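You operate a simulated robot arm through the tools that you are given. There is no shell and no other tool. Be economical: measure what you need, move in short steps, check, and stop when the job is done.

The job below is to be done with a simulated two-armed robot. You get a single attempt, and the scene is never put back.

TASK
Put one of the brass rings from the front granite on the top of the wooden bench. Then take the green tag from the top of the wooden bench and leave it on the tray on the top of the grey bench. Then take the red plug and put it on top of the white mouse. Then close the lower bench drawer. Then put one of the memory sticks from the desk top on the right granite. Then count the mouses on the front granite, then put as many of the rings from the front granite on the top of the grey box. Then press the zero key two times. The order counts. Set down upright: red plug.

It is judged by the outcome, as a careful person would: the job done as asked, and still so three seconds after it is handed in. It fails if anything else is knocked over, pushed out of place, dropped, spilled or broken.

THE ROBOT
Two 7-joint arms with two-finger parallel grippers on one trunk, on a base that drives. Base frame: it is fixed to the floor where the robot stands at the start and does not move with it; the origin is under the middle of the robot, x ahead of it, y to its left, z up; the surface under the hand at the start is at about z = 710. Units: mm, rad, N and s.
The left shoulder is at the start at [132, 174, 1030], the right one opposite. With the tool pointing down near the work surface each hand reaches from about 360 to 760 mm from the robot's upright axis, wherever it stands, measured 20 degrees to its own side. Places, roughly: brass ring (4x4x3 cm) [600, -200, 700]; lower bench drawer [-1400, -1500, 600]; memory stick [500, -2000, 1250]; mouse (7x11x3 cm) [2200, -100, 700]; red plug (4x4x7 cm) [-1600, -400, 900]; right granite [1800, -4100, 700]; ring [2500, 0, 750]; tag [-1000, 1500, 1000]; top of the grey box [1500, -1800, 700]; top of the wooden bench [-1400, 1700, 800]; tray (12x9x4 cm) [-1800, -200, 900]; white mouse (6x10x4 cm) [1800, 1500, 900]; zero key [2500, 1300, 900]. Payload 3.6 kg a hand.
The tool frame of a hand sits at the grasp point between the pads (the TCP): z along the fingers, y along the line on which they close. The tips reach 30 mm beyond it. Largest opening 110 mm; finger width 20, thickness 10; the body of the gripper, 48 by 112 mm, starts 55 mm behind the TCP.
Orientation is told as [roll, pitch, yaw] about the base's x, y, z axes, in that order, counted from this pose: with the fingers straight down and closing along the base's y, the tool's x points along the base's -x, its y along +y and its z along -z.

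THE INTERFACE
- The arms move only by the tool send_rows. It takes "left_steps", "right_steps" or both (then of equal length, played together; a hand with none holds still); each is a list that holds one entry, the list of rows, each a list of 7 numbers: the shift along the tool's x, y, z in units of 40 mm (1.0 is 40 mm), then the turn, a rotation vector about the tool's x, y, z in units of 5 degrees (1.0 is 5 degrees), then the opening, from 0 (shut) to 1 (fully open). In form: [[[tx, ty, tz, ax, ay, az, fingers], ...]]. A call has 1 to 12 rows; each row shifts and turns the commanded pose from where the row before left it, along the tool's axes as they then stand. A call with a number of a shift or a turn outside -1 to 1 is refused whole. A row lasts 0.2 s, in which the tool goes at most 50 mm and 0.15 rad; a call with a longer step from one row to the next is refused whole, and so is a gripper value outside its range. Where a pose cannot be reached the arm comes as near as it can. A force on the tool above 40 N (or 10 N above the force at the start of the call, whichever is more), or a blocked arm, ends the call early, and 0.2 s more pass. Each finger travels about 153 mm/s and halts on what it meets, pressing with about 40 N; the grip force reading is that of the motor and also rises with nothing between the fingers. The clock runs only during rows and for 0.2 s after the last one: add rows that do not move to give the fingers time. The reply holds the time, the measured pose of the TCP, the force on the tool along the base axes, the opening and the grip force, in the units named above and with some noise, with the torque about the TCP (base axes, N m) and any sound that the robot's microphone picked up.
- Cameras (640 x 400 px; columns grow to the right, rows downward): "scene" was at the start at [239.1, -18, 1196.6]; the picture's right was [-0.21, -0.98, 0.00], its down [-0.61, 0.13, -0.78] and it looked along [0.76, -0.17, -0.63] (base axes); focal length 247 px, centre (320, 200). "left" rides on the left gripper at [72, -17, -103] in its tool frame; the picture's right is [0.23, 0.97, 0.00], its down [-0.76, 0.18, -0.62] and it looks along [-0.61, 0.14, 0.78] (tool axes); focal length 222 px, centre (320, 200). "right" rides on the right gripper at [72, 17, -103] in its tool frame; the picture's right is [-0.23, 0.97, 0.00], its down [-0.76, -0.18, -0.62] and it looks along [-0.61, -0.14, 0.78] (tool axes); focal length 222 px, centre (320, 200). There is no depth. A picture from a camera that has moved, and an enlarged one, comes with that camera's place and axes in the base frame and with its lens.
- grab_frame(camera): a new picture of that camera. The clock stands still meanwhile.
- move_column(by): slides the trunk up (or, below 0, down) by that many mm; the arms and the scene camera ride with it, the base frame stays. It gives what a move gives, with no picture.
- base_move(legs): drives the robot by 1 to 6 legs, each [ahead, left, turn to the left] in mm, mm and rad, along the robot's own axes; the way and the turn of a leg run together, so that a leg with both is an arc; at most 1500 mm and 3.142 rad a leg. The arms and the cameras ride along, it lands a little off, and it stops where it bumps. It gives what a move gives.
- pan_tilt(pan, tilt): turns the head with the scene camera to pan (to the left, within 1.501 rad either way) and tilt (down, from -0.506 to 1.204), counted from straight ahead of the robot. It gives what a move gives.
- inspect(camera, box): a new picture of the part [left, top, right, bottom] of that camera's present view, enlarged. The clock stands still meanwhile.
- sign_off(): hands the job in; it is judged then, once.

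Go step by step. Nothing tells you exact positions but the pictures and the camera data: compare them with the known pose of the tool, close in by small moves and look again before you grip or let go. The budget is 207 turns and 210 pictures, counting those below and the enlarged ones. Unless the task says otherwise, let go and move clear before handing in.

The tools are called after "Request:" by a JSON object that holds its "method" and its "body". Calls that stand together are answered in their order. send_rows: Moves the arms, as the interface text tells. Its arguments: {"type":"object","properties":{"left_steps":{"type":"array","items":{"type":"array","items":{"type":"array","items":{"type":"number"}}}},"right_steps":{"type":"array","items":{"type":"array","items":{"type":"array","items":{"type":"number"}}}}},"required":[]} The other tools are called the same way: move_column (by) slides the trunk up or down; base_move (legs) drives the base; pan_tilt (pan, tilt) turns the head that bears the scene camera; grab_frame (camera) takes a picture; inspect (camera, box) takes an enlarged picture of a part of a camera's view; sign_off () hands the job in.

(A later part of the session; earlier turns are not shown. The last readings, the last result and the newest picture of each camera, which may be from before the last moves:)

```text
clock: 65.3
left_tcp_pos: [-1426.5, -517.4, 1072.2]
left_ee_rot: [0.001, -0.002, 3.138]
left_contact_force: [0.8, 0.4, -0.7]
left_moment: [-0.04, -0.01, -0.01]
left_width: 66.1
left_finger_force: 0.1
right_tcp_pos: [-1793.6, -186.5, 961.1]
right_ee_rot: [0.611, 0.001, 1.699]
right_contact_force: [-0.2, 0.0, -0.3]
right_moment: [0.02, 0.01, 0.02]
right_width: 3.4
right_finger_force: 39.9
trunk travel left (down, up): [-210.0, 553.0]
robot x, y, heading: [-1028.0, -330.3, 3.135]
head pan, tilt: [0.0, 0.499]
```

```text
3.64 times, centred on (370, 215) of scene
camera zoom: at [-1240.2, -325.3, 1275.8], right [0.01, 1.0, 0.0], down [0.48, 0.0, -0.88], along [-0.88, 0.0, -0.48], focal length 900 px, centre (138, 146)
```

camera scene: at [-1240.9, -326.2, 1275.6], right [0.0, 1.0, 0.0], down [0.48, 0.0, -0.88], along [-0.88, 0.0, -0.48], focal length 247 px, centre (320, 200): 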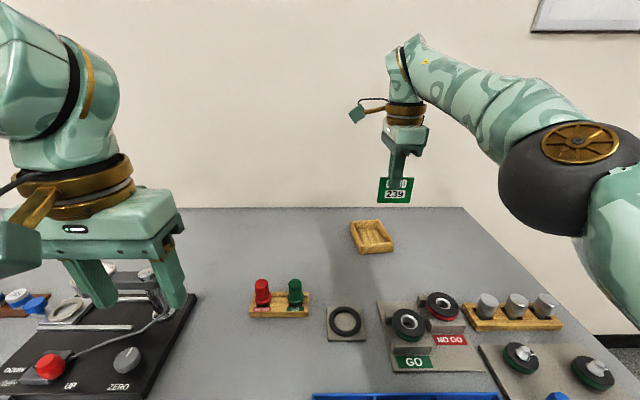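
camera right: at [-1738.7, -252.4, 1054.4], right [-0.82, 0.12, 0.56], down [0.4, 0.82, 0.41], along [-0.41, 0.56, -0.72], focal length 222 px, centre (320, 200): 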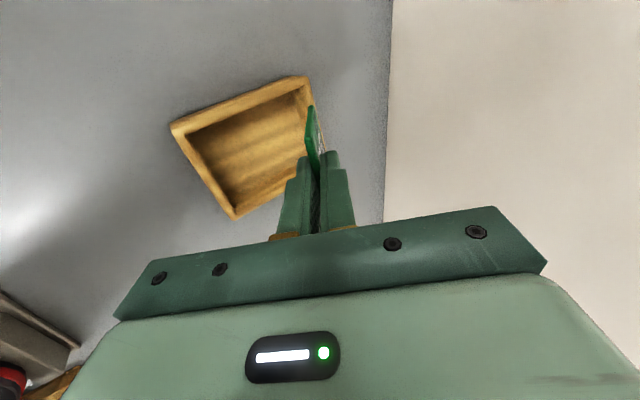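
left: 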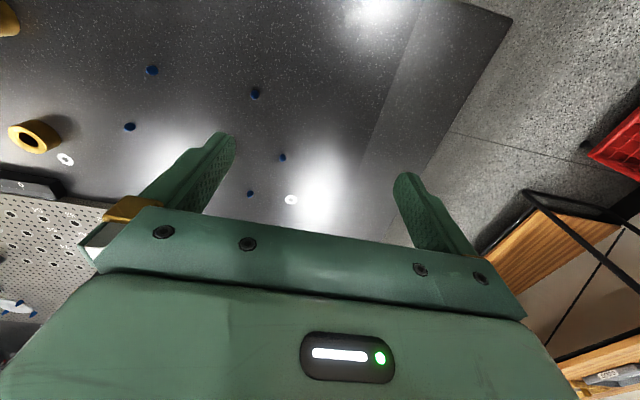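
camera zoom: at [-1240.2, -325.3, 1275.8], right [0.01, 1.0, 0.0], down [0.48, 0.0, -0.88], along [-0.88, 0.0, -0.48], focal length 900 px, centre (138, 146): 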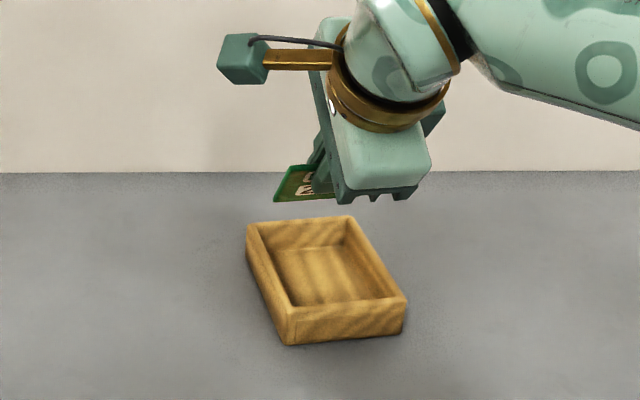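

The tray rim is at about z 875. I'll measure its inner width against the tag before lowering.

Request:
{"method": "inspect", "body": {"camera": "scene", "box": [345, 200, 415, 260]}}

Request:
{"method": "inspect", "body": {"camera": "right", "box": [150, 60, 350, 230]}}

```text
6.67 times, centred on (380, 230) of scene
camera zoom: at [-1240.2, -325.3, 1275.8], right [0.01, 1.0, 0.0], down [0.48, 0.0, -0.88], along [-0.88, 0.0, -0.48], focal length 1649 px, centre (-80, 0)
```

zoom: 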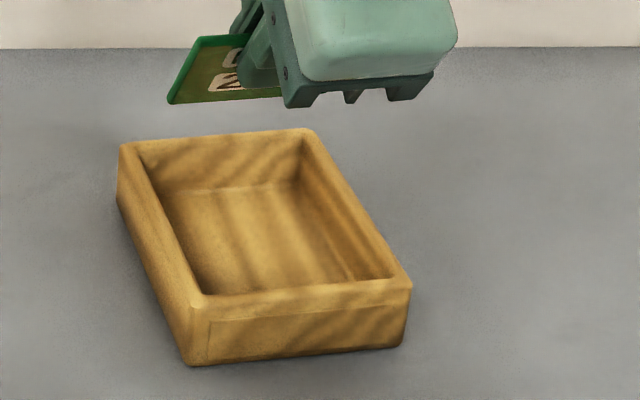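

```text
2.35 times, centred on (250, 145) of right
camera zoom: at [-1738.7, -252.4, 1054.4], right [-0.82, 0.12, 0.56], down [0.4, 0.82, 0.41], along [-0.41, 0.56, -0.72], focal length 523 px, centre (485, 329)
```

zoom: 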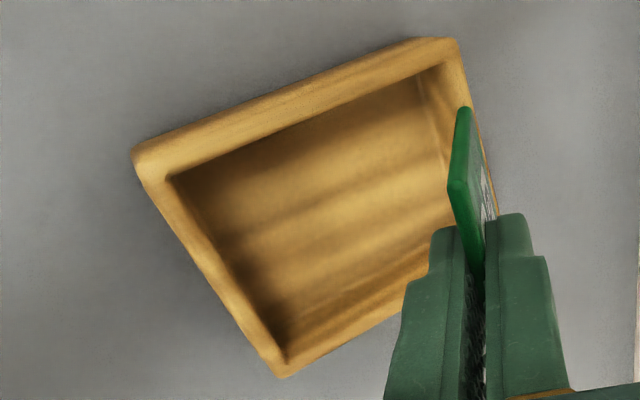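

The tag fits closely between the side rims, and either way it will rest on the tray. I'll lower it straight down slowly.

Request:
{"method": "send_rows", "body": {"right_steps": [[[-0.04, -0.287, 0.41, 0, 0, 0, 0.0], [0, -0.215, 0.307, 0, 0, 0, 0.0], [0, -0.143, 0.205, 0, 0, 0, 0.0], [0, -0.143, 0.205, 0, 0, 0, 0.0], [0, 0, 0, 0, 0, 0, 0.0]]]}}

Request:
{"method": "inspect", "body": {"camera": "right", "box": [150, 60, 350, 230]}}

Request:
{"method": "inspect", "body": {"camera": "scene", "box": [345, 200, 415, 260]}}

```text
clock: 66.5
left_tcp_pos: [-1425.0, -518.5, 1073.0]
left_ee_rot: [0.001, -0.002, 3.14]
left_contact_force: [0.4, 0.2, -0.2]
left_moment: [0.0, 0.03, -0.01]
left_width: 65.9
left_finger_force: 0.1
right_tcp_pos: [-1790.6, -186.0, 905.4]
right_ee_rot: [0.61, -0.001, 1.696]
right_contact_force: [0.0, -0.6, -0.3]
right_moment: [0.0, 0.01, 0.03]
right_width: 3.3
right_finger_force: 39.8
trunk travel left (down, up): [-210.0, 553.0]
robot x, y, heading: [-1024.6, -327.4, 3.14]
head pan, tilt: [0.0, 0.499]
```

```text
2.35 times, centred on (250, 145) of right
camera zoom: at [-1736.8, -251.6, 1000.0], right [-0.82, 0.12, 0.56], down [0.4, 0.82, 0.41], along [-0.41, 0.56, -0.72], focal length 523 px, centre (485, 329)
```

zoom: 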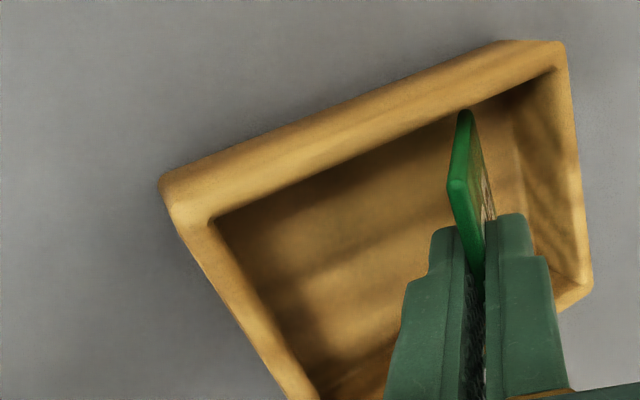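

```text
6.67 times, centred on (380, 230) of scene
camera zoom: at [-1239.2, -325.8, 1275.9], right [0.0, 1.0, 0.0], down [0.48, 0.0, -0.88], along [-0.88, 0.0, -0.48], focal length 1649 px, centre (-80, 0)
```

zoom: 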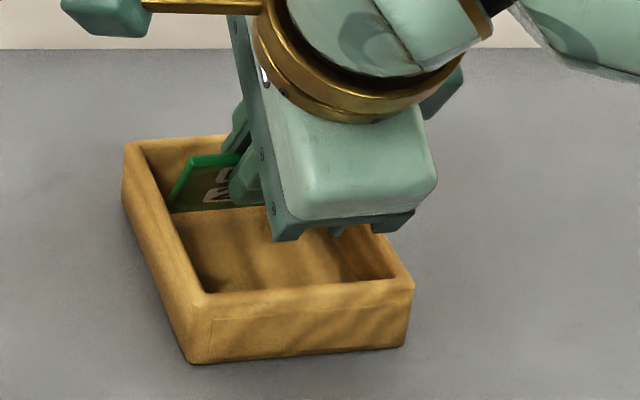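

The tag has entered the tray. I'll lower in small steps until it touches.

Request:
{"method": "send_rows", "body": {"right_steps": [[[0, -0.057, 0.082, 0, 0, 0, 0.0], [0, -0.057, 0.082, 0, 0, 0, 0.0], [0, 0, 0, 0, 0, 0, 0.0]]]}}

Request:
{"method": "inspect", "body": {"camera": "scene", "box": [345, 200, 415, 260]}}

```text
clock: 67.3
left_tcp_pos: [-1425.6, -516.7, 1072.6]
left_ee_rot: [0.001, -0.002, 3.137]
left_contact_force: [0.1, -0.2, 0.5]
left_moment: [-0.01, 0.0, -0.01]
left_width: 66.1
left_finger_force: 0.1
right_tcp_pos: [-1791.6, -184.8, 900.0]
right_ee_rot: [0.614, 0.002, 1.697]
right_contact_force: [-0.7, 1.0, 9.8]
right_moment: [-0.22, 0.34, -0.05]
right_width: 3.6
right_finger_force: 39.6
trunk travel left (down, up): [-210.0, 553.0]
robot x, y, heading: [-1026.4, -327.1, 3.137]
head pan, tilt: [0.0, 0.499]
```

```text
6.67 times, centred on (380, 230) of scene
camera zoom: at [-1239.5, -325.5, 1276.0], right [0.01, 1.0, 0.0], down [0.48, 0.0, -0.88], along [-0.88, 0.0, -0.48], focal length 1649 px, centre (-80, 0)
```

zoom: 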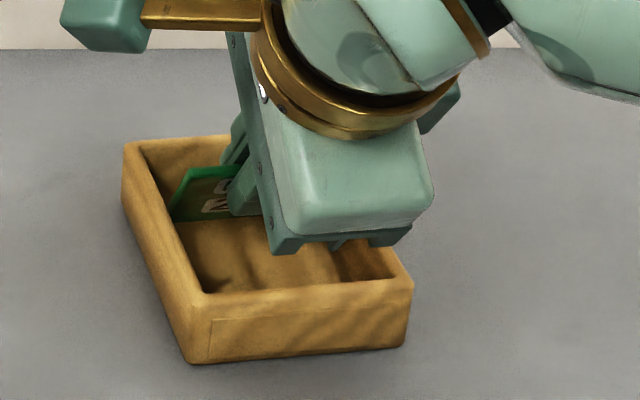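

It is on the floor of the tray. I'll ease up 1 mm, open slightly and withdraw along the fingers.

Request:
{"method": "send_rows", "body": {"right_steps": [[[0, 0.014, -0.02, 0, 0, 0, 0.0], [0, 0, 0, 0, 0, 0, 0.12], [0, 0, 0, 0, 0, 0, 0.16], [0, 0, -0.5, 0, 0, 0, 0.16], [0, 0, -0.8, 0, 0, 0, 0.16], [0, 0, -1, 0, 0, 0, 0.16], [0, 0, -1, 0, 0, 0, 0.16], [0, 0, -1, 0, 0, 0, 0.16]]]}}

Request:
{"method": "grab_frame", "body": {"camera": "scene"}}

Request:
{"method": "inspect", "body": {"camera": "scene", "box": [345, 200, 415, 260]}}

```text
clock: 69.1
left_tcp_pos: [-1426.2, -518.1, 1074.0]
left_ee_rot: [0.0, -0.003, 3.139]
left_contact_force: [0.3, 0.3, 0.0]
left_moment: [0.01, 0.02, -0.03]
left_width: 65.9
left_finger_force: 0.0
right_tcp_pos: [-1692.2, -171.4, 1038.7]
right_ee_rot: [0.61, 0.001, 1.695]
right_contact_force: [0.8, -0.4, 0.0]
right_moment: [-0.02, 0.01, -0.02]
right_width: 17.7
right_finger_force: 0.1
trunk travel left (down, up): [-210.0, 553.0]
robot x, y, heading: [-1027.2, -329.8, 3.138]
head pan, tilt: [0.0, 0.499]
```

```text
173 pictures are left
camera scene: at [-1239.8, -325.5, 1275.9], right [0.0, 1.0, 0.0], down [0.48, 0.0, -0.88], along [-0.88, 0.0, -0.48], focal length 247 px, centre (320, 200)
```

scene: 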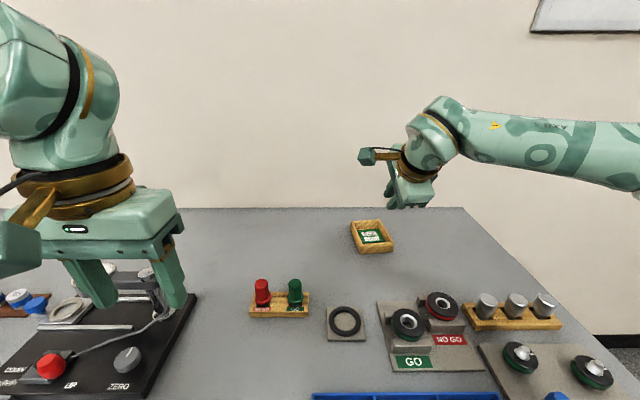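

```text
6.67 times, centred on (380, 230) of scene
camera zoom: at [-1239.8, -325.5, 1275.9], right [0.0, 1.0, 0.0], down [0.48, 0.0, -0.88], along [-0.88, 0.0, -0.48], focal length 1649 px, centre (-80, 0)
```

zoom: 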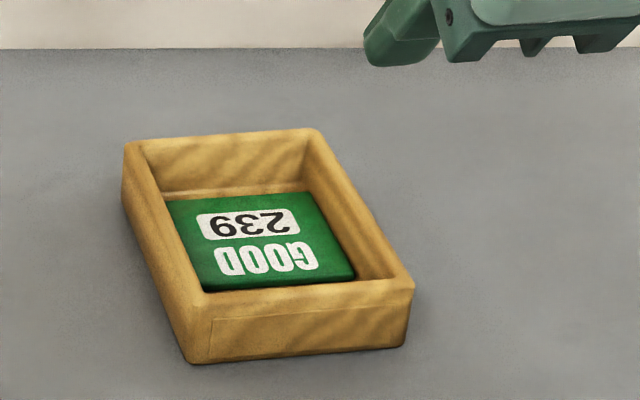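

The tag lies flat in the tray. Next is the red plug, so I'll inspect its stand.

Request:
{"method": "inspect", "body": {"camera": "scene", "box": [220, 260, 340, 335]}}

```text
5.33 times, centred on (280, 298) of scene
camera zoom: at [-1239.8, -325.5, 1275.9], right [0.0, 1.0, 0.0], down [0.48, 0.0, -0.88], along [-0.88, 0.0, -0.48], focal length 1320 px, centre (533, -320)
```

zoom: 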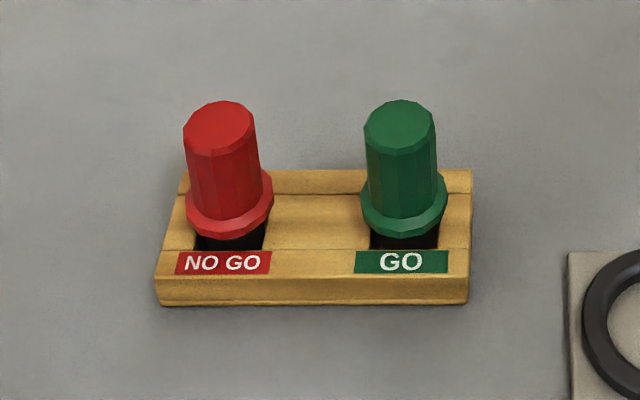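

The red plug is at about (-1572, -437) with its top near z 918. I'll bring the left hand above it while the right hand withdraws and straightens.

Request:
{"method": "send_rows", "body": {"left_steps": [[[-0.73, -0.404, 0.3, 0, 0, 0, 0.45], [-0.73, -0.404, 0.3, 0, 0, 0, 0.45], [-0.73, -0.404, 0.3, 0, 0, 0, 0.45], [-0.73, -0.404, 0.3, 0, 0, 0, 0.45], [-0.73, -0.404, 0.3, 0, 0, 0, 0.45], [0, 0, 0, 0, 0, 0, 0.45], [0, 0, 0, 0, 0, 0, 0.45], [0, 0, 0, 0, 0, 0, 0.45], [0, 0, 0, 0, 0, 0, 0.45], [0, 0, 0, 0, 0, 0, 0.45], [0, 0, 0, 0, 0, 0, 0.45], [0, 0, 0, 0, 0, 0, 0.45]]], "right_steps": [[[-0.035, -0.575, -0.765, 0, 0, 0, 0.2], [-0.035, -0.575, -0.765, 0, 0, 0, 0.2], [-0.035, -0.575, -0.765, 0, 0, 0, 0.2], [-0.035, -0.575, -0.765, 0, 0, 0, 0.2], [-0.035, -0.575, -0.765, 0, 0, 0, 0.2], [0, 0, 0, 1, 0, 0, 0.2], [0, 0, 0, 1, 0, 0, 0.2], [0, 0, 0, 1, 0, 0, 0.2], [0, 0, 0, 1, 0, 0, 0.2], [0, 0, 0, 1, 0, 0, 0.2], [0, 0, 0, 1, 0, 0, 0.2], [0, 0, 0, 1, 0, 0, 0.2]]]}}

Request:
{"method": "grab_frame", "body": {"camera": "left"}}

Request:
{"method": "grab_frame", "body": {"camera": "scene"}}

```text
clock: 71.7
left_tcp_pos: [-1570.9, -434.8, 1013.7]
left_ee_rot: [0.001, 0.0, 3.137]
left_contact_force: [-0.1, 0.0, 0.1]
left_moment: [0.0, 0.01, 0.01]
left_width: 49.5
left_finger_force: 0.0
right_tcp_pos: [-1515.5, -141.0, 1098.2]
right_ee_rot: [-0.004, -0.001, 1.699]
right_contact_force: [-0.8, 1.3, -0.5]
right_moment: [-0.01, -0.02, 0.0]
right_width: 21.9
right_finger_force: 0.0
trunk travel left (down, up): [-210.0, 553.0]
robot x, y, heading: [-1024.1, -324.7, 3.14]
head pan, tilt: [0.0, 0.499]
```

```text
170 pictures are left
camera left: at [-1496.9, -417.9, 1116.4], right [0.22, -0.97, 0.0], down [-0.76, -0.17, 0.62], along [-0.61, -0.14, -0.78], focal length 222 px, centre (320, 200)
```

left: 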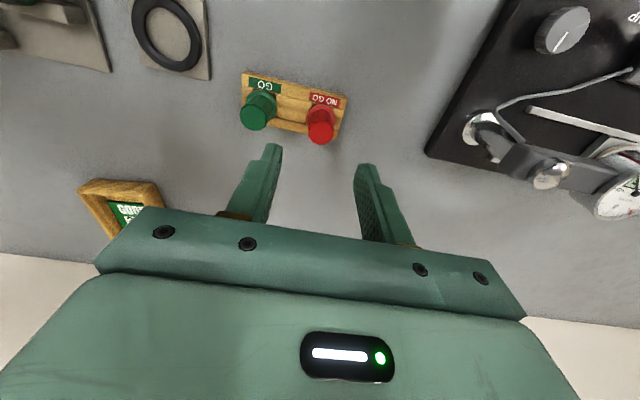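

```text
169 pictures are left
camera scene: at [-1240.9, -325.6, 1275.6], right [0.0, 1.0, 0.0], down [0.48, 0.0, -0.88], along [-0.88, 0.0, -0.48], focal length 247 px, centre (320, 200)
```

scene: 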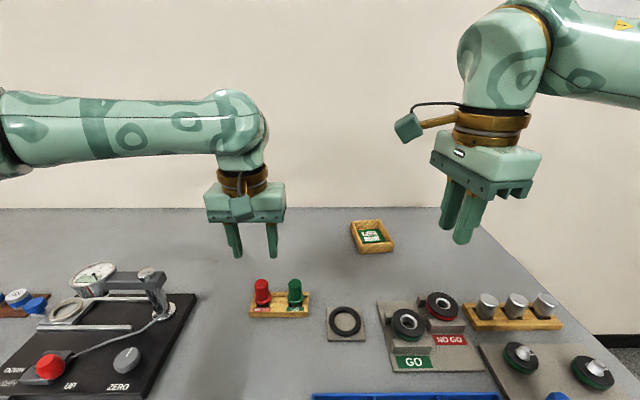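

The wrist view puts the red plug top at (-1576, -437). I'll lower around it and check before closing.

Request:
{"method": "send_rows", "body": {"left_steps": [[[-0.12, 0.05, 0.8, 0, 0, 0, 0.45], [0, 0, 0.8, 0, 0, 0, 0.45], [0, 0, 0.6, 0, 0, 0, 0.45], [0, 0, 0.4, 0, 0, 0, 0.45], [0, 0, 0, 0, 0, 0, 0.45]]]}}

Request:
{"method": "grab_frame", "body": {"camera": "left"}}

Request:
{"method": "inspect", "body": {"camera": "scene", "box": [210, 240, 330, 330]}}

```text
clock: 72.9
left_tcp_pos: [-1575.5, -437.1, 907.7]
left_ee_rot: [0.002, -0.003, 3.138]
left_contact_force: [0.1, -0.7, 0.0]
left_moment: [0.01, 0.03, 0.01]
left_width: 49.7
left_finger_force: 0.1
right_tcp_pos: [-1514.2, -142.1, 1099.2]
right_ee_rot: [-0.002, 0.001, 1.696]
right_contact_force: [-0.2, 0.1, 0.1]
right_moment: [0.01, 0.0, 0.0]
right_width: 22.2
right_finger_force: 0.1
trunk travel left (down, up): [-210.0, 553.0]
robot x, y, heading: [-1026.2, -330.6, 3.135]
head pan, tilt: [0.0, 0.499]
```

```text
168 pictures are left
camera left: at [-1502.1, -421.8, 1011.4], right [0.22, -0.97, 0.0], down [-0.76, -0.17, 0.62], along [-0.61, -0.14, -0.78], focal length 222 px, centre (320, 200)
```

left: 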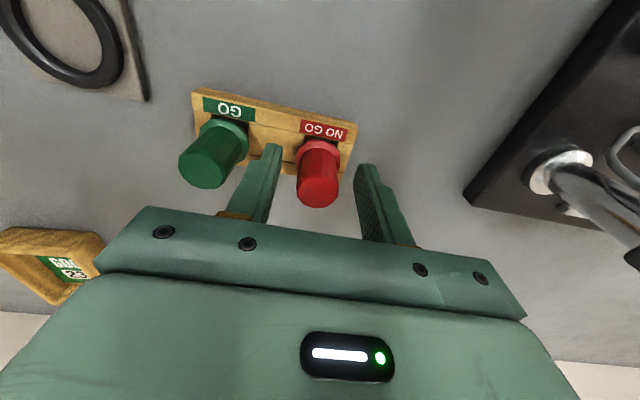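

```text
4.44 times, centred on (270, 285) of scene
camera zoom: at [-1240.6, -325.4, 1275.7], right [0.0, 1.0, 0.0], down [0.48, 0.0, -0.88], along [-0.88, 0.0, -0.48], focal length 1100 px, centre (542, -178)
```

zoom: 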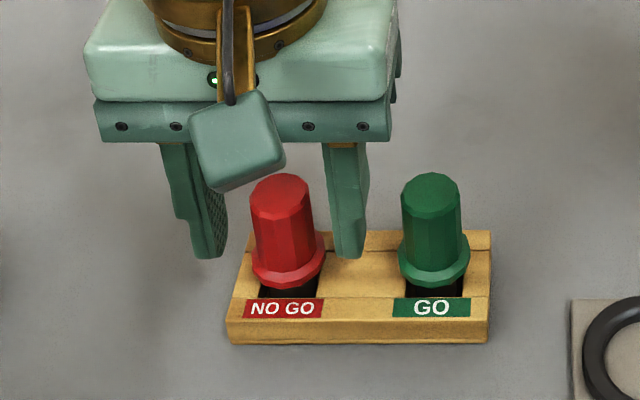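

The plug is centred between the fingers. I'll close and lift slowly.

Request:
{"method": "send_rows", "body": {"left_steps": [[[0.08, 0, 0.05, 0, 0, 0, 0.45], [0, 0, 0, 0, 0, 0, 0.2], [0, 0, 0, 0, 0, 0, 0.0], [0, 0, 0, 0, 0, 0, 0.0], [0, 0, -0.4, 0, 0, 0, 0.0], [0, 0, -0.8, 0, 0, 0, 0.0], [0, 0, -1, 0, 0, 0, 0.0], [0, 0, -1, 0, 0, 0, 0.0], [0, 0, -0.5, 0, 0, 0, 0.0]]]}}

Request:
{"method": "grab_frame", "body": {"camera": "left"}}

Request:
{"method": "grab_frame", "body": {"camera": "scene"}}

```text
clock: 74.9
left_tcp_pos: [-1574.8, -437.2, 1054.2]
left_ee_rot: [-0.001, 0.002, 3.137]
left_contact_force: [0.3, 0.0, -2.4]
left_moment: [-0.04, -0.02, 0.02]
left_width: 24.9
left_finger_force: 40.2
right_tcp_pos: [-1515.2, -142.2, 1099.1]
right_ee_rot: [-0.002, 0.001, 1.697]
right_contact_force: [0.3, 0.6, -0.2]
right_moment: [-0.04, -0.02, 0.02]
right_width: 22.3
right_finger_force: 0.0
trunk travel left (down, up): [-210.0, 553.0]
robot x, y, heading: [-1030.2, -327.7, 3.133]
head pan, tilt: [0.0, 0.499]
```

```text
166 pictures are left
camera left: at [-1500.1, -421.3, 1157.3], right [0.22, -0.97, 0.0], down [-0.76, -0.17, 0.62], along [-0.61, -0.14, -0.78], focal length 222 px, centre (320, 200)
```

left: 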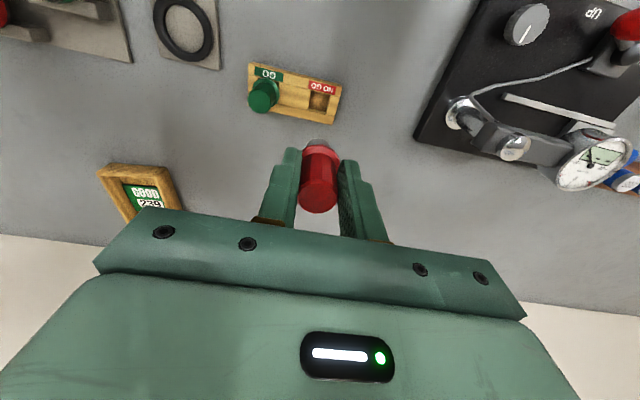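

```text
165 pictures are left
camera scene: at [-1240.7, -325.5, 1275.6], right [0.0, 1.0, 0.0], down [0.48, 0.0, -0.88], along [-0.88, 0.0, -0.48], focal length 247 px, centre (320, 200)
```

scene: 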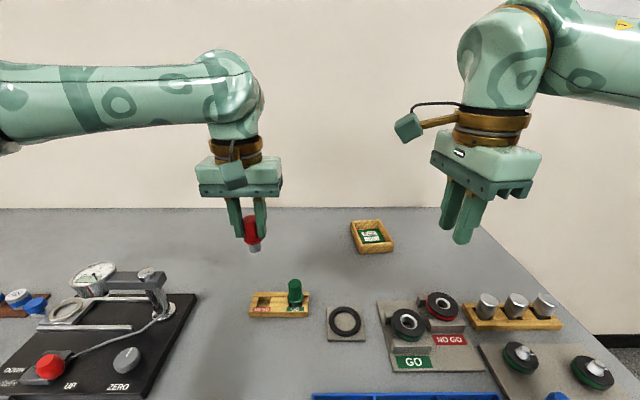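

Red plug held securely. I'll retract both hands, back away from the bench and turn toward the granite's left aisle.

Request:
{"method": "send_rows", "body": {"left_steps": [[[0.8, 0, -0.3, 0, 0, 0, 0.0], [0.8, 0, -0.3, 0, 0, 0, 0.0], [0.8, 0, -0.3, 0, 0, 0, 0.0], [0.8, 0, -0.3, 0, 0, 0, 0.0], [0.3, 0, 0, 0, 0, 0, 0.0], [0, 0, 0, 0, 0, 0, 0.0]]], "right_steps": [[[0, -0.8, 0, 0, 0, -1, 0.2], [0, -0.8, 0, 0, 0, -1, 0.2], [0, -0.8, 0, 0, 0, -1, 0.2], [0, 0, 0, 0, 0, -1, 0.2], [0, 0, 0, 0, 0, -1, 0.2], [0, 0, 0, 0, 0, -1, 0.2]]]}}

Request:
{"method": "send_rows", "body": {"right_steps": [[[0, 0, 0, 0, 0, -1, 0.2], [0, 0, 0, 0, 0, -1, 0.2], [0, 0, 0, 0, 0, -1, 0.2], [0, 0, 0, 0, 0, -1, 0.2], [0, 0, 0, 0, 0, -1, 0.2], [0, 0, 0, 0, 0, -1, 0.2], [0, 0, 0, 0, 0, -1, 0.2], [0, 0, 0, 0, 0, -1, 0.2], [0, 0, 0, 0, 0, -1, 0.2], [0, 0, 0, 0, 0, -1, 0.2], [0, 0, 0, 0, 0, -0.5, 0.2]]]}}

Request:
{"method": "base_move", "body": {"legs": [[-630, 0, 0], [0, 0, -2.74]]}}

Request:
{"method": "pan_tilt", "body": {"pan": 0.0, "tilt": 0.3}}

Request:
{"method": "grab_frame", "body": {"camera": "scene"}}

```text
clock: 76.3
left_tcp_pos: [-1434.0, -438.1, 1103.9]
left_ee_rot: [0.0, -0.001, 3.14]
left_contact_force: [-0.9, 0.1, -1.0]
left_moment: [0.0, 0.01, -0.02]
left_width: 25.0
left_finger_force: 40.2
right_tcp_pos: [-1421.0, -121.9, 1099.1]
right_ee_rot: [-0.003, 0.0, 2.223]
right_contact_force: [-0.2, 0.5, -0.2]
right_moment: [0.0, 0.0, 0.01]
right_width: 22.0
right_finger_force: 0.0
trunk travel left (down, up): [-210.0, 553.0]
robot x, y, heading: [-1027.8, -329.2, 3.132]
head pan, tilt: [0.0, 0.499]
```

```text
clock: 78.7
left_tcp_pos: [-1434.3, -438.8, 1102.4]
left_ee_rot: [0.0, -0.002, 3.137]
left_contact_force: [0.3, 0.2, -0.9]
left_moment: [-0.02, -0.01, -0.01]
left_width: 25.0
left_finger_force: 40.2
right_tcp_pos: [-1421.9, -122.0, 1099.9]
right_ee_rot: [0.0, 0.002, 3.138]
right_contact_force: [0.6, -0.8, 0.6]
right_moment: [0.0, 0.01, -0.04]
right_width: 21.9
right_finger_force: 0.0
trunk travel left (down, up): [-210.0, 553.0]
robot x, y, heading: [-1026.0, -325.7, 3.131]
head pan, tilt: [0.0, 0.499]
```

```text
clock: 88.7
left_tcp_pos: [-73.5, -68.8, 1102.5]
left_ee_rot: [-0.001, -0.001, 0.385]
left_contact_force: [0.2, 0.5, -1.0]
left_moment: [0.0, 0.03, 0.0]
left_width: 24.5
left_finger_force: 40.0
right_tcp_pos: [35.4, -367.0, 1098.8]
right_ee_rot: [-0.001, 0.002, 0.384]
right_contact_force: [-0.5, -0.6, 0.3]
right_moment: [-0.02, -0.01, -0.02]
right_width: 22.0
right_finger_force: 0.1
trunk travel left (down, up): [-210.0, 553.0]
robot x, y, heading: [-406.9, -329.7, 0.383]
head pan, tilt: [0.0, 0.499]
```

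```text
clock: 89.4
left_tcp_pos: [-73.4, -68.8, 1103.4]
left_ee_rot: [0.0, -0.001, 0.384]
left_contact_force: [0.1, 0.1, -1.9]
left_moment: [-0.01, -0.01, -0.01]
left_width: 24.5
left_finger_force: 40.1
right_tcp_pos: [35.7, -367.3, 1100.5]
right_ee_rot: [-0.002, 0.002, 0.384]
right_contact_force: [0.2, -0.2, 0.3]
right_moment: [-0.01, -0.01, -0.05]
right_width: 21.9
right_finger_force: 0.1
trunk travel left (down, up): [-210.0, 553.0]
robot x, y, heading: [-411.0, -329.0, 0.385]
head pan, tilt: [0.0, 0.3]
```

```text
164 pictures are left
camera scene: at [-208.0, -246.6, 1294.0], right [0.37, -0.93, 0.0], down [-0.28, -0.11, -0.95], along [0.89, 0.36, -0.3], focal length 247 px, centre (320, 200)
```

scene: 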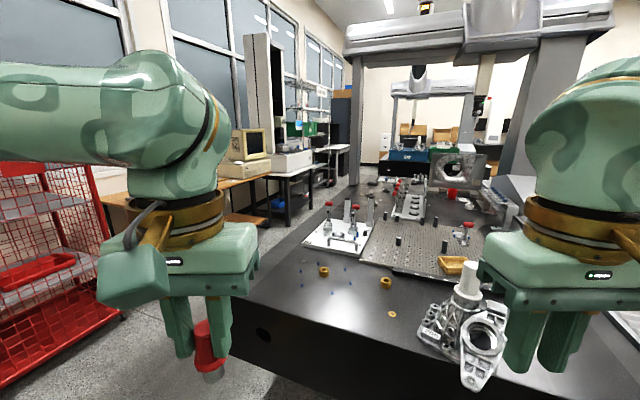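

I see a CRT desk and a table with a white balance along the left wall. I'll zoom in on that aisle.

Request:
{"method": "inspect", "body": {"camera": "scene", "box": [180, 100, 370, 260]}}

```text
2.50 times, centred on (275, 180) of scene
camera zoom: at [-208.0, -246.6, 1294.0], right [0.37, -0.93, 0.0], down [-0.28, -0.11, -0.95], along [0.89, 0.36, -0.3], focal length 618 px, centre (432, 250)
```

zoom: 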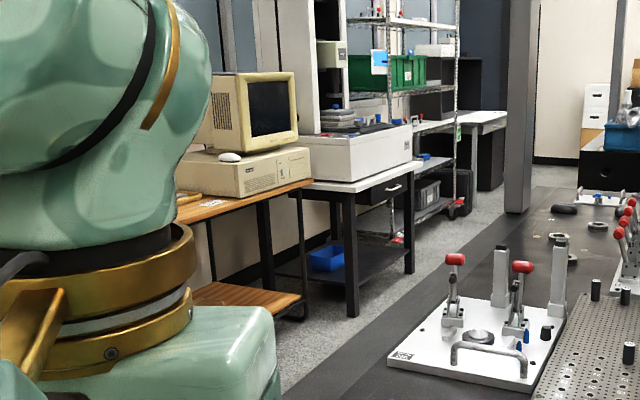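

The white mouse sits on the computer case on the desk. I'll drive into the aisle (y ≈ 860) and stop before it.

Request:
{"method": "base_move", "body": {"legs": [[827, 949, 0], [0, 0, -0.385], [1250, 0, 0]]}}

Request:
{"method": "pan_tilt", "body": {"pan": 0.6, "tilt": 0.35}}

Request:
{"method": "grab_frame", "body": {"camera": "scene"}}

```text
clock: 102.9
left_tcp_pos: [1644.0, 1006.8, 1104.0]
left_ee_rot: [0.0, -0.001, 0.02]
left_contact_force: [0.3, 0.4, -2.0]
left_moment: [0.03, 0.01, -0.04]
left_width: 24.8
left_finger_force: 39.9
right_tcp_pos: [1638.3, 690.2, 1099.9]
right_ee_rot: [-0.001, 0.002, 0.019]
right_contact_force: [1.1, 0.4, 0.2]
right_moment: [0.02, 0.01, 0.01]
right_width: 22.0
right_finger_force: 0.1
trunk travel left (down, up): [-210.0, 553.0]
robot x, y, heading: [1241.0, 885.9, 0.018]
head pan, tilt: [0.0, 0.3]
```

```text
clock: 103.9
left_tcp_pos: [1643.5, 1008.4, 1104.3]
left_ee_rot: [0.001, -0.002, 0.02]
left_contact_force: [1.4, -0.8, -1.6]
left_moment: [0.02, 0.01, 0.01]
left_width: 24.7
left_finger_force: 39.7
right_tcp_pos: [1638.2, 691.3, 1099.4]
right_ee_rot: [0.001, 0.003, 0.02]
right_contact_force: [-0.9, 0.0, 0.0]
right_moment: [0.0, -0.01, -0.02]
right_width: 22.0
right_finger_force: 0.0
trunk travel left (down, up): [-210.0, 553.0]
robot x, y, heading: [1240.2, 885.8, 0.017]
head pan, tilt: [0.6, 0.351]
```

```text
162 pictures are left
camera scene: at [1436.6, 942.9, 1289.4], right [0.58, -0.82, 0.0], down [-0.28, -0.2, -0.94], along [0.77, 0.54, -0.34], focal length 247 px, centre (320, 200)
```

scene: 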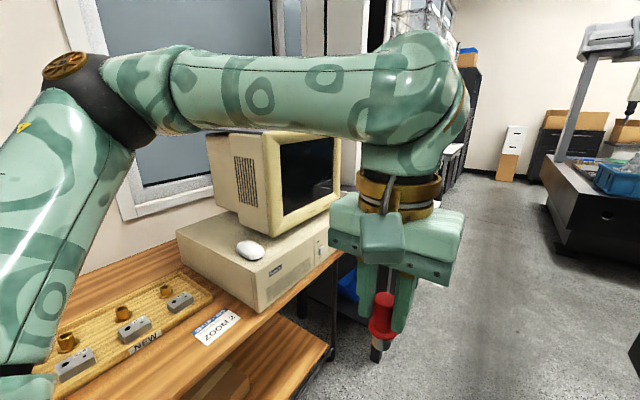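

The mouse is at about (1790, 1416). I'll drive to x ≈ 1880 and turn to face the desk.

Request:
{"method": "base_move", "body": {"legs": [[640, -50, 0], [0, 0, 1.553]]}}

Request:
{"method": "pan_tilt", "body": {"pan": 0.1, "tilt": 0.6}}

Request:
{"method": "grab_frame", "body": {"camera": "scene"}}

```text
clock: 106.6
left_tcp_pos: [2110.5, 997.3, 1105.1]
left_ee_rot: [-0.009, -0.011, 0.032]
left_contact_force: [0.4, 0.7, -1.4]
left_moment: [-0.02, 0.02, -0.01]
left_width: 24.5
left_finger_force: 40.2
right_tcp_pos: [2109.4, 683.8, 1102.9]
right_ee_rot: [-0.021, 0.001, 0.049]
right_contact_force: [0.4, -0.8, 0.3]
right_moment: [0.05, 0.03, 0.01]
right_width: 22.0
right_finger_force: 0.0
trunk travel left (down, up): [-210.0, 553.0]
robot x, y, heading: [1719.9, 858.2, 0.031]
head pan, tilt: [0.6, 0.351]
stopped in leg 1: the robot was blocked; the commanded pose is now the measured one
```

```text
clock: 107.5
left_tcp_pos: [2114.3, 992.0, 1103.9]
left_ee_rot: [-0.005, -0.006, 0.016]
left_contact_force: [0.2, -0.2, -1.0]
left_moment: [0.02, 0.02, 0.02]
left_width: 24.7
left_finger_force: 40.0
right_tcp_pos: [2107.2, 679.2, 1100.9]
right_ee_rot: [-0.015, 0.002, 0.025]
right_contact_force: [-0.6, -1.8, 0.3]
right_moment: [0.13, -0.01, 0.01]
right_width: 21.8
right_finger_force: 0.2
trunk travel left (down, up): [-210.0, 553.0]
robot x, y, heading: [1715.2, 868.6, 0.016]
head pan, tilt: [0.099, 0.6]
```

```text
161 pictures are left
camera scene: at [1928.2, 885.8, 1266.2], right [0.12, -0.99, 0.01], down [-0.56, -0.07, -0.82], along [0.82, 0.09, -0.57], focal length 247 px, centre (320, 200)
```

scene: 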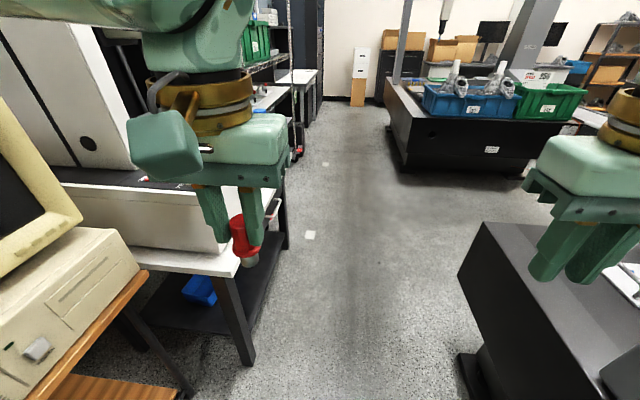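

The drive was blocked on the way. I'll look left and right to find what touches before moving again.

Request:
{"method": "pan_tilt", "body": {"pan": 1.4, "tilt": 0.5}}

Request:
{"method": "grab_frame", "body": {"camera": "scene"}}

Request:
{"method": "pan_tilt", "body": {"pan": -1.3, "tilt": 0.5}}

Request:
{"method": "grab_frame", "body": {"camera": "scene"}}

```text
clock: 109.0
left_tcp_pos: [2112.6, 990.2, 1104.5]
left_ee_rot: [-0.009, -0.009, 0.015]
left_contact_force: [0.2, 0.1, -2.0]
left_moment: [0.0, 0.01, 0.0]
left_width: 24.6
left_finger_force: 40.0
right_tcp_pos: [2104.0, 675.5, 1102.5]
right_ee_rot: [-0.018, -0.001, 0.025]
right_contact_force: [-0.2, 0.2, 0.5]
right_moment: [0.0, -0.01, 0.03]
right_width: 21.8
right_finger_force: 0.1
trunk travel left (down, up): [-210.0, 553.0]
robot x, y, heading: [1719.8, 858.4, 0.012]
head pan, tilt: [1.4, 0.499]
```

```text
160 pictures are left
camera scene: at [1852.0, 963.9, 1274.9], right [0.99, -0.16, 0.0], down [-0.07, -0.48, -0.87], along [0.14, 0.86, -0.49], focal length 247 px, centre (320, 200)
```

scene: 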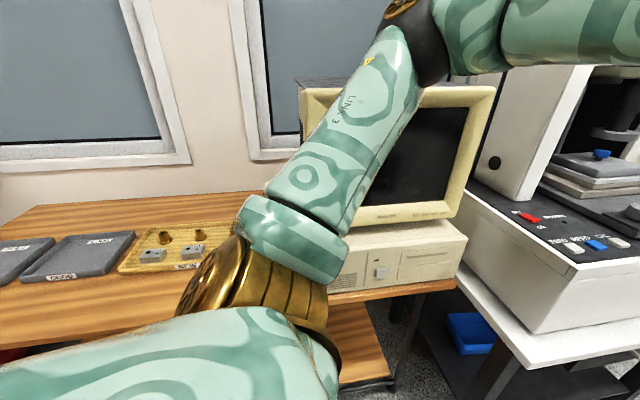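

```text
clock: 111.4
left_tcp_pos: [2111.8, 989.4, 1104.1]
left_ee_rot: [-0.008, -0.009, 0.015]
left_contact_force: [0.6, 0.4, -0.9]
left_moment: [0.0, 0.05, -0.03]
left_width: 24.6
left_finger_force: 39.6
right_tcp_pos: [2104.1, 675.2, 1102.2]
right_ee_rot: [-0.017, -0.001, 0.025]
right_contact_force: [0.7, -0.1, -0.4]
right_moment: [0.01, 0.0, 0.0]
right_width: 22.1
right_finger_force: 0.0
trunk travel left (down, up): [-210.0, 553.0]
robot x, y, heading: [1721.4, 857.6, 0.014]
head pan, tilt: [-1.3, 0.499]
```

```text
159 pictures are left
camera scene: at [1863.4, 786.7, 1276.9], right [-0.96, -0.28, 0.0], down [-0.13, 0.45, -0.88], along [0.25, -0.85, -0.47], focal length 247 px, centre (320, 200)
```

scene: 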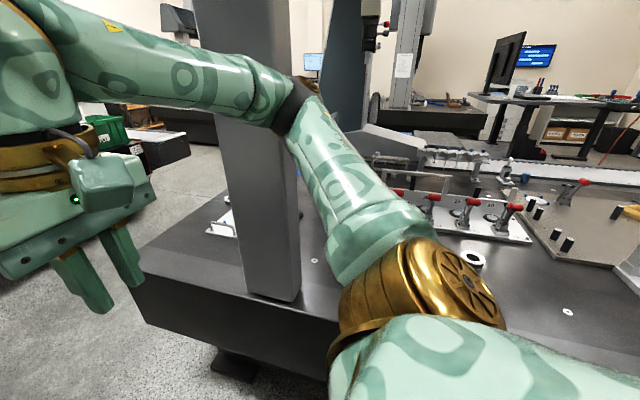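

The right elbow touched the fixed gantry post. I'll back off, turn to face the desk there, then sidestep to the mouse.

Request:
{"method": "base_move", "body": {"legs": [[-150, 0, 0], [0, 0, 1.556], [0, -280, 0]]}}

Request:
{"method": "pan_tilt", "body": {"pan": 0.1, "tilt": 0.55}}

Request:
{"method": "grab_frame", "body": {"camera": "scene"}}

```text
clock: 118.1
left_tcp_pos: [1747.1, 1253.3, 1105.6]
left_ee_rot: [0.004, -0.007, 1.556]
left_contact_force: [0.7, 0.0, -1.6]
left_moment: [-0.02, 0.01, -0.02]
left_width: 24.9
left_finger_force: 39.8
right_tcp_pos: [2059.6, 1238.4, 1099.4]
right_ee_rot: [-0.009, 0.0, 1.565]
right_contact_force: [-0.1, 0.7, 0.4]
right_moment: [-0.04, 0.0, 0.01]
right_width: 21.8
right_finger_force: 0.0
trunk travel left (down, up): [-210.0, 553.0]
robot x, y, heading: [1853.6, 855.5, 1.556]
head pan, tilt: [-1.3, 0.499]
```

```text
clock: 119.6
left_tcp_pos: [1746.4, 1254.0, 1106.5]
left_ee_rot: [0.001, -0.007, 1.557]
left_contact_force: [-0.2, -0.1, -1.3]
left_moment: [-0.04, 0.01, -0.03]
left_width: 24.7
left_finger_force: 40.1
right_tcp_pos: [2060.6, 1237.9, 1098.6]
right_ee_rot: [-0.008, 0.0, 1.566]
right_contact_force: [-0.6, -0.4, 0.0]
right_moment: [-0.02, 0.01, -0.02]
right_width: 22.3
right_finger_force: 0.1
trunk travel left (down, up): [-210.0, 553.0]
robot x, y, heading: [1855.2, 854.3, 1.555]
head pan, tilt: [0.099, 0.55]
```

```text
158 pictures are left
camera scene: at [1847.7, 1066.5, 1271.1], right [1.0, 0.08, 0.0], down [0.04, -0.52, -0.85], along [-0.07, 0.85, -0.52], focal length 247 px, centre (320, 200)
```

scene: 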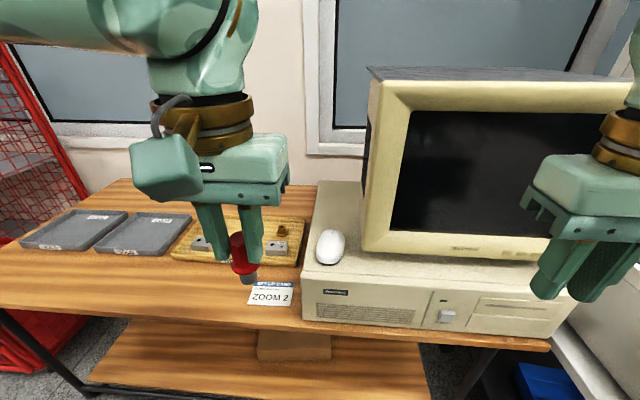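

The white mouse top is about (1835, 1476, 905). I'll inspect it closely for the crown and check the plug end.

Request:
{"method": "inspect", "body": {"camera": "scene", "box": [290, 215, 370, 275]}}

Request:
{"method": "inspect", "body": {"camera": "scene", "box": [190, 200, 290, 290]}}

Request:
{"method": "grab_frame", "body": {"camera": "left"}}

```text
6.67 times, centred on (330, 245) of scene
camera zoom: at [1847.7, 1066.5, 1271.1], right [1.0, 0.08, 0.0], down [0.04, -0.52, -0.85], along [-0.07, 0.85, -0.52], focal length 1649 px, centre (253, -100)
```

zoom: 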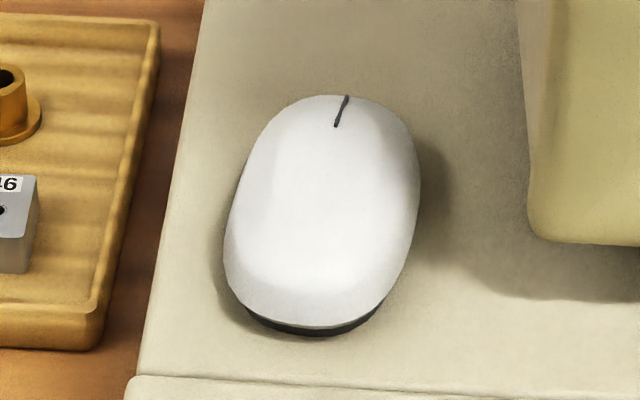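

```text
4.44 times, centred on (240, 245) of scene
camera zoom: at [1847.7, 1066.5, 1271.1], right [1.0, 0.08, 0.0], down [0.04, -0.52, -0.85], along [-0.07, 0.85, -0.52], focal length 1100 px, centre (676, 0)
```

zoom: 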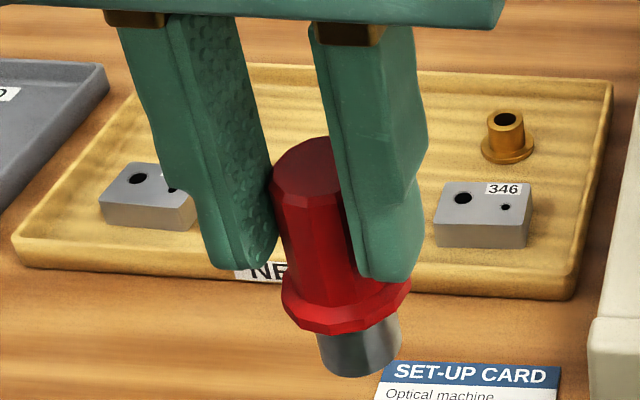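

```text
155 pictures are left
camera left: at [1763.3, 1180.1, 1208.6], right [-0.98, -0.21, 0.0], down [-0.17, 0.76, 0.63], along [-0.13, 0.61, -0.78], focal length 222 px, centre (320, 200)
```

left: 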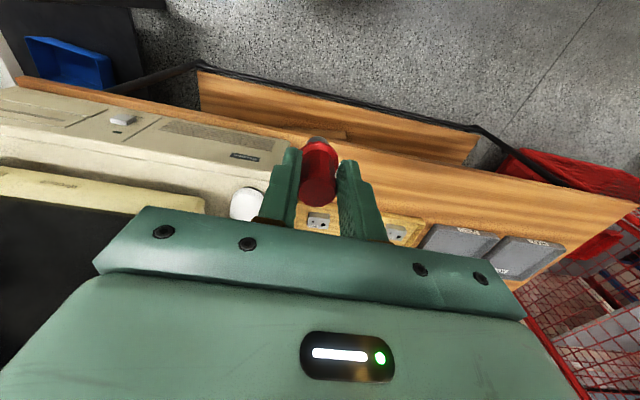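

The plug hangs upright with its flat steel end down. I'll bring it above the near part of the mouse at a safe height and compare views.

Request:
{"method": "send_rows", "body": {"left_steps": [[[-0.8, -0.32, 0.1, 0, 0, 0, 0.0], [-0.8, -0.32, 0.1, 0, 0, 0, 0.0], [-0.8, -0.32, 0.1, 0, 0, 0, 0.0], [-0.8, -0.32, 0.1, 0, 0, 0, 0.0], [-0.8, -0.32, 0.1, 0, 0, 0, 0.0], [-0.8, -0.32, 0.1, 0, 0, 0, 0.0], [-0.6, -0.25, 0.1, 0, 0, 0, 0.0], [0, 0, 0, 0, 0, 0, 0.0]]]}}

Request:
{"method": "grab_frame", "body": {"camera": "left"}}

Request:
{"method": "inspect", "body": {"camera": "scene", "box": [250, 130, 410, 280]}}

```text
clock: 121.4
left_tcp_pos: [1836.4, 1468.2, 1078.9]
left_ee_rot: [0.002, -0.007, 1.556]
left_contact_force: [0.0, 1.1, -1.5]
left_moment: [0.0, 0.0, 0.0]
left_width: 24.7
left_finger_force: 40.0
right_tcp_pos: [2060.5, 1236.6, 1099.4]
right_ee_rot: [-0.007, -0.001, 1.566]
right_contact_force: [0.0, -1.0, -0.3]
right_moment: [-0.01, 0.01, 0.01]
right_width: 21.9
right_finger_force: 0.2
trunk travel left (down, up): [-210.0, 553.0]
robot x, y, heading: [1852.7, 858.5, 1.554]
head pan, tilt: [0.099, 0.55]
```

```text
154 pictures are left
camera left: at [1852.9, 1395.2, 1180.7], right [-0.98, -0.21, 0.0], down [-0.17, 0.76, 0.63], along [-0.13, 0.61, -0.78], focal length 222 px, centre (320, 200)
```

left: 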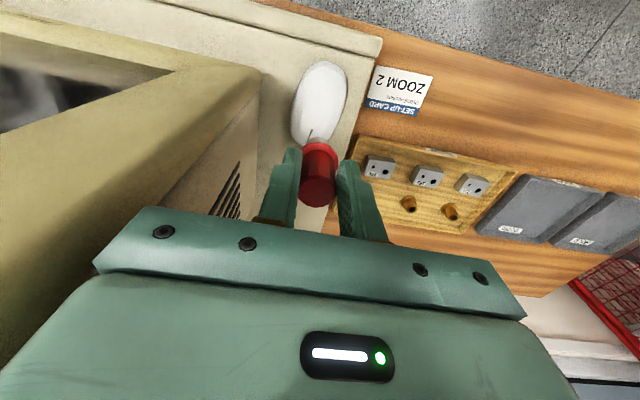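

```text
2.67 times, centred on (330, 205) of scene
camera zoom: at [1847.3, 1066.2, 1271.2], right [1.0, 0.09, 0.0], down [0.04, -0.52, -0.85], along [-0.07, 0.85, -0.52], focal length 660 px, centre (293, 187)
```

zoom: 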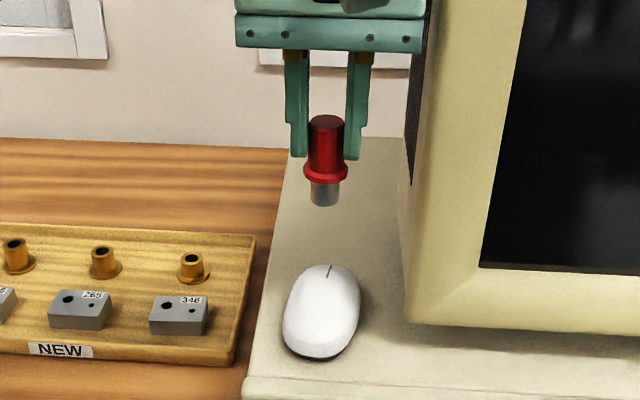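

Comparing the views, the mouse crown is about (1839, 1462) with top near z 930. I'll lower to just above and check alignment.

Request:
{"method": "send_rows", "body": {"left_steps": [[[0.15, -0.06, 0.7, 0, 0, 0, 0.0], [0, 0, 0.7, 0, 0, 0, 0.0], [0, 0, 0.5, 0, 0, 0, 0.0], [0, 0, 0, 0, 0, 0, 0.0]]]}}

Request:
{"method": "inspect", "body": {"camera": "left", "box": [230, 40, 410, 220]}}

Request:
{"method": "inspect", "body": {"camera": "scene", "box": [280, 180, 380, 280]}}

```text
clock: 122.4
left_tcp_pos: [1837.8, 1462.8, 1002.3]
left_ee_rot: [0.001, -0.007, 1.558]
left_contact_force: [0.0, 0.0, -1.2]
left_moment: [-0.01, 0.0, 0.0]
left_width: 24.8
left_finger_force: 40.4
right_tcp_pos: [2059.3, 1237.9, 1101.0]
right_ee_rot: [-0.009, 0.0, 1.565]
right_contact_force: [0.4, 0.1, 0.0]
right_moment: [0.01, -0.02, -0.04]
right_width: 21.8
right_finger_force: 0.1
trunk travel left (down, up): [-210.0, 553.0]
robot x, y, heading: [1854.2, 855.8, 1.557]
head pan, tilt: [0.099, 0.55]
```

```text
2.22 times, centred on (320, 130) of left
camera zoom: at [1856.0, 1389.6, 1103.9], right [-0.98, -0.21, 0.0], down [-0.17, 0.76, 0.63], along [-0.13, 0.61, -0.78], focal length 494 px, centre (320, 356)
```

zoom: 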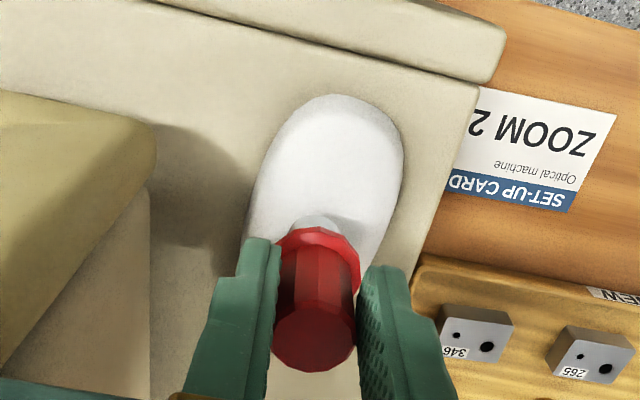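

```text
4.00 times, centred on (330, 230) of scene
camera zoom: at [1847.8, 1066.5, 1271.1], right [1.0, 0.08, 0.0], down [0.04, -0.52, -0.85], along [-0.07, 0.85, -0.52], focal length 990 px, centre (280, 80)
```

zoom: 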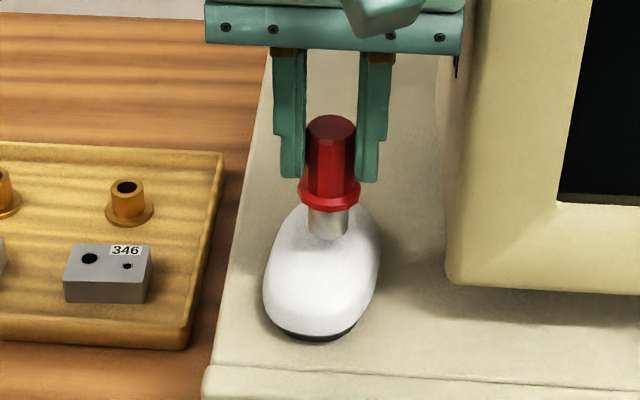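

Alignment looks good over the middle of the mouse. I'll lower in small steps to find contact.

Request:
{"method": "send_rows", "body": {"left_steps": [[[0, -0.05, 0.1, 0, 0, 0, 0.0], [0, 0, 0.1, 0, 0, 0, 0.0], [0, 0, 0.05, 0, 0, 0, 0.0], [0, 0, 0, 0, 0, 0, 0.0]]]}}

Request:
{"method": "inspect", "body": {"camera": "scene", "box": [300, 200, 360, 270]}}

```text
clock: 123.4
left_tcp_pos: [1840.5, 1463.5, 992.7]
left_ee_rot: [0.001, -0.007, 1.557]
left_contact_force: [-1.0, 0.5, -1.1]
left_moment: [0.0, 0.0, 0.01]
left_width: 24.7
left_finger_force: 39.4
right_tcp_pos: [2059.3, 1236.7, 1099.4]
right_ee_rot: [-0.006, 0.001, 1.565]
right_contact_force: [0.1, 0.0, -0.5]
right_moment: [0.01, 0.01, 0.01]
right_width: 21.7
right_finger_force: 0.1
trunk travel left (down, up): [-210.0, 553.0]
robot x, y, heading: [1851.1, 855.7, 1.558]
head pan, tilt: [0.099, 0.55]
```

```text
5.71 times, centred on (330, 235) of scene
camera zoom: at [1847.7, 1066.6, 1271.1], right [1.0, 0.08, 0.0], down [0.04, -0.52, -0.85], along [-0.07, 0.85, -0.52], focal length 1414 px, centre (263, 0)
```

zoom: 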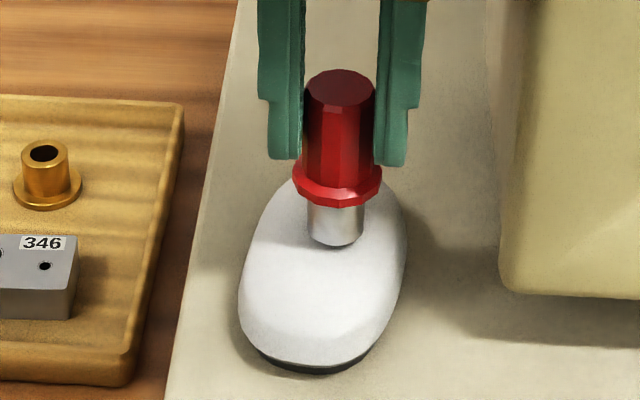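

Very close now. I'll continue in finer steps.

Request:
{"method": "send_rows", "body": {"left_steps": [[[0, 0, 0.05, 0, 0, 0, 0.0], [0, 0, 0.05, 0, 0, 0, 0.0], [0, 0, 0, 0, 0, 0, 0.0]]]}}

Request:
{"method": "send_rows", "body": {"left_steps": [[[0, 0, 0.05, 0, 0, 0, 0.0], [0, 0, 0.05, 0, 0, 0, 0.0], [0, 0, 0, 0, 0, 0, 0.0]]]}}

Request:
{"method": "inspect", "body": {"camera": "scene", "box": [300, 200, 360, 270]}}

```text
clock: 124.2
left_tcp_pos: [1840.4, 1463.4, 988.8]
left_ee_rot: [0.002, -0.005, 1.557]
left_contact_force: [-0.2, 0.7, -0.8]
left_moment: [-0.04, -0.01, -0.01]
left_width: 24.9
left_finger_force: 39.8
right_tcp_pos: [2059.8, 1237.9, 1100.3]
right_ee_rot: [-0.006, 0.001, 1.564]
right_contact_force: [-0.1, 0.1, 0.2]
right_moment: [0.02, -0.02, 0.0]
right_width: 21.9
right_finger_force: 0.1
trunk travel left (down, up): [-210.0, 553.0]
robot x, y, heading: [1854.2, 854.3, 1.553]
head pan, tilt: [0.099, 0.55]
```

```text
clock: 125.0
left_tcp_pos: [1838.9, 1463.9, 987.6]
left_ee_rot: [0.002, -0.013, 1.555]
left_contact_force: [1.3, 7.9, 25.7]
left_moment: [0.67, -0.12, 0.0]
left_width: 24.7
left_finger_force: 39.6
right_tcp_pos: [2059.3, 1236.6, 1100.7]
right_ee_rot: [-0.008, 0.0, 1.565]
right_contact_force: [0.5, 0.1, -0.1]
right_moment: [-0.01, 0.01, 0.01]
right_width: 22.1
right_finger_force: 0.0
trunk travel left (down, up): [-210.0, 553.0]
robot x, y, heading: [1852.8, 856.0, 1.556]
head pan, tilt: [0.099, 0.55]
```

```text
5.71 times, centred on (330, 235) of scene
camera zoom: at [1848.0, 1064.8, 1271.8], right [1.0, 0.08, 0.0], down [0.04, -0.52, -0.85], along [-0.07, 0.85, -0.52], focal length 1414 px, centre (263, 0)
```

zoom: 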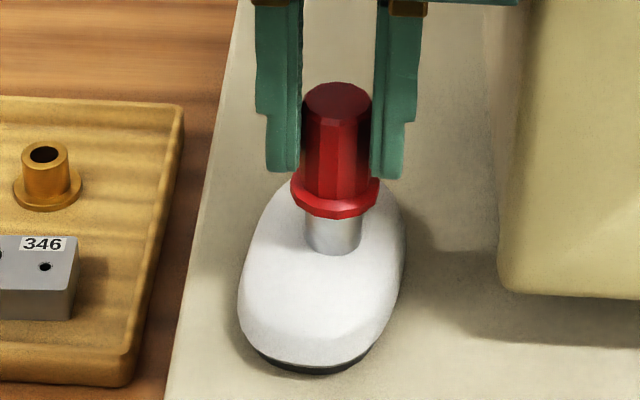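

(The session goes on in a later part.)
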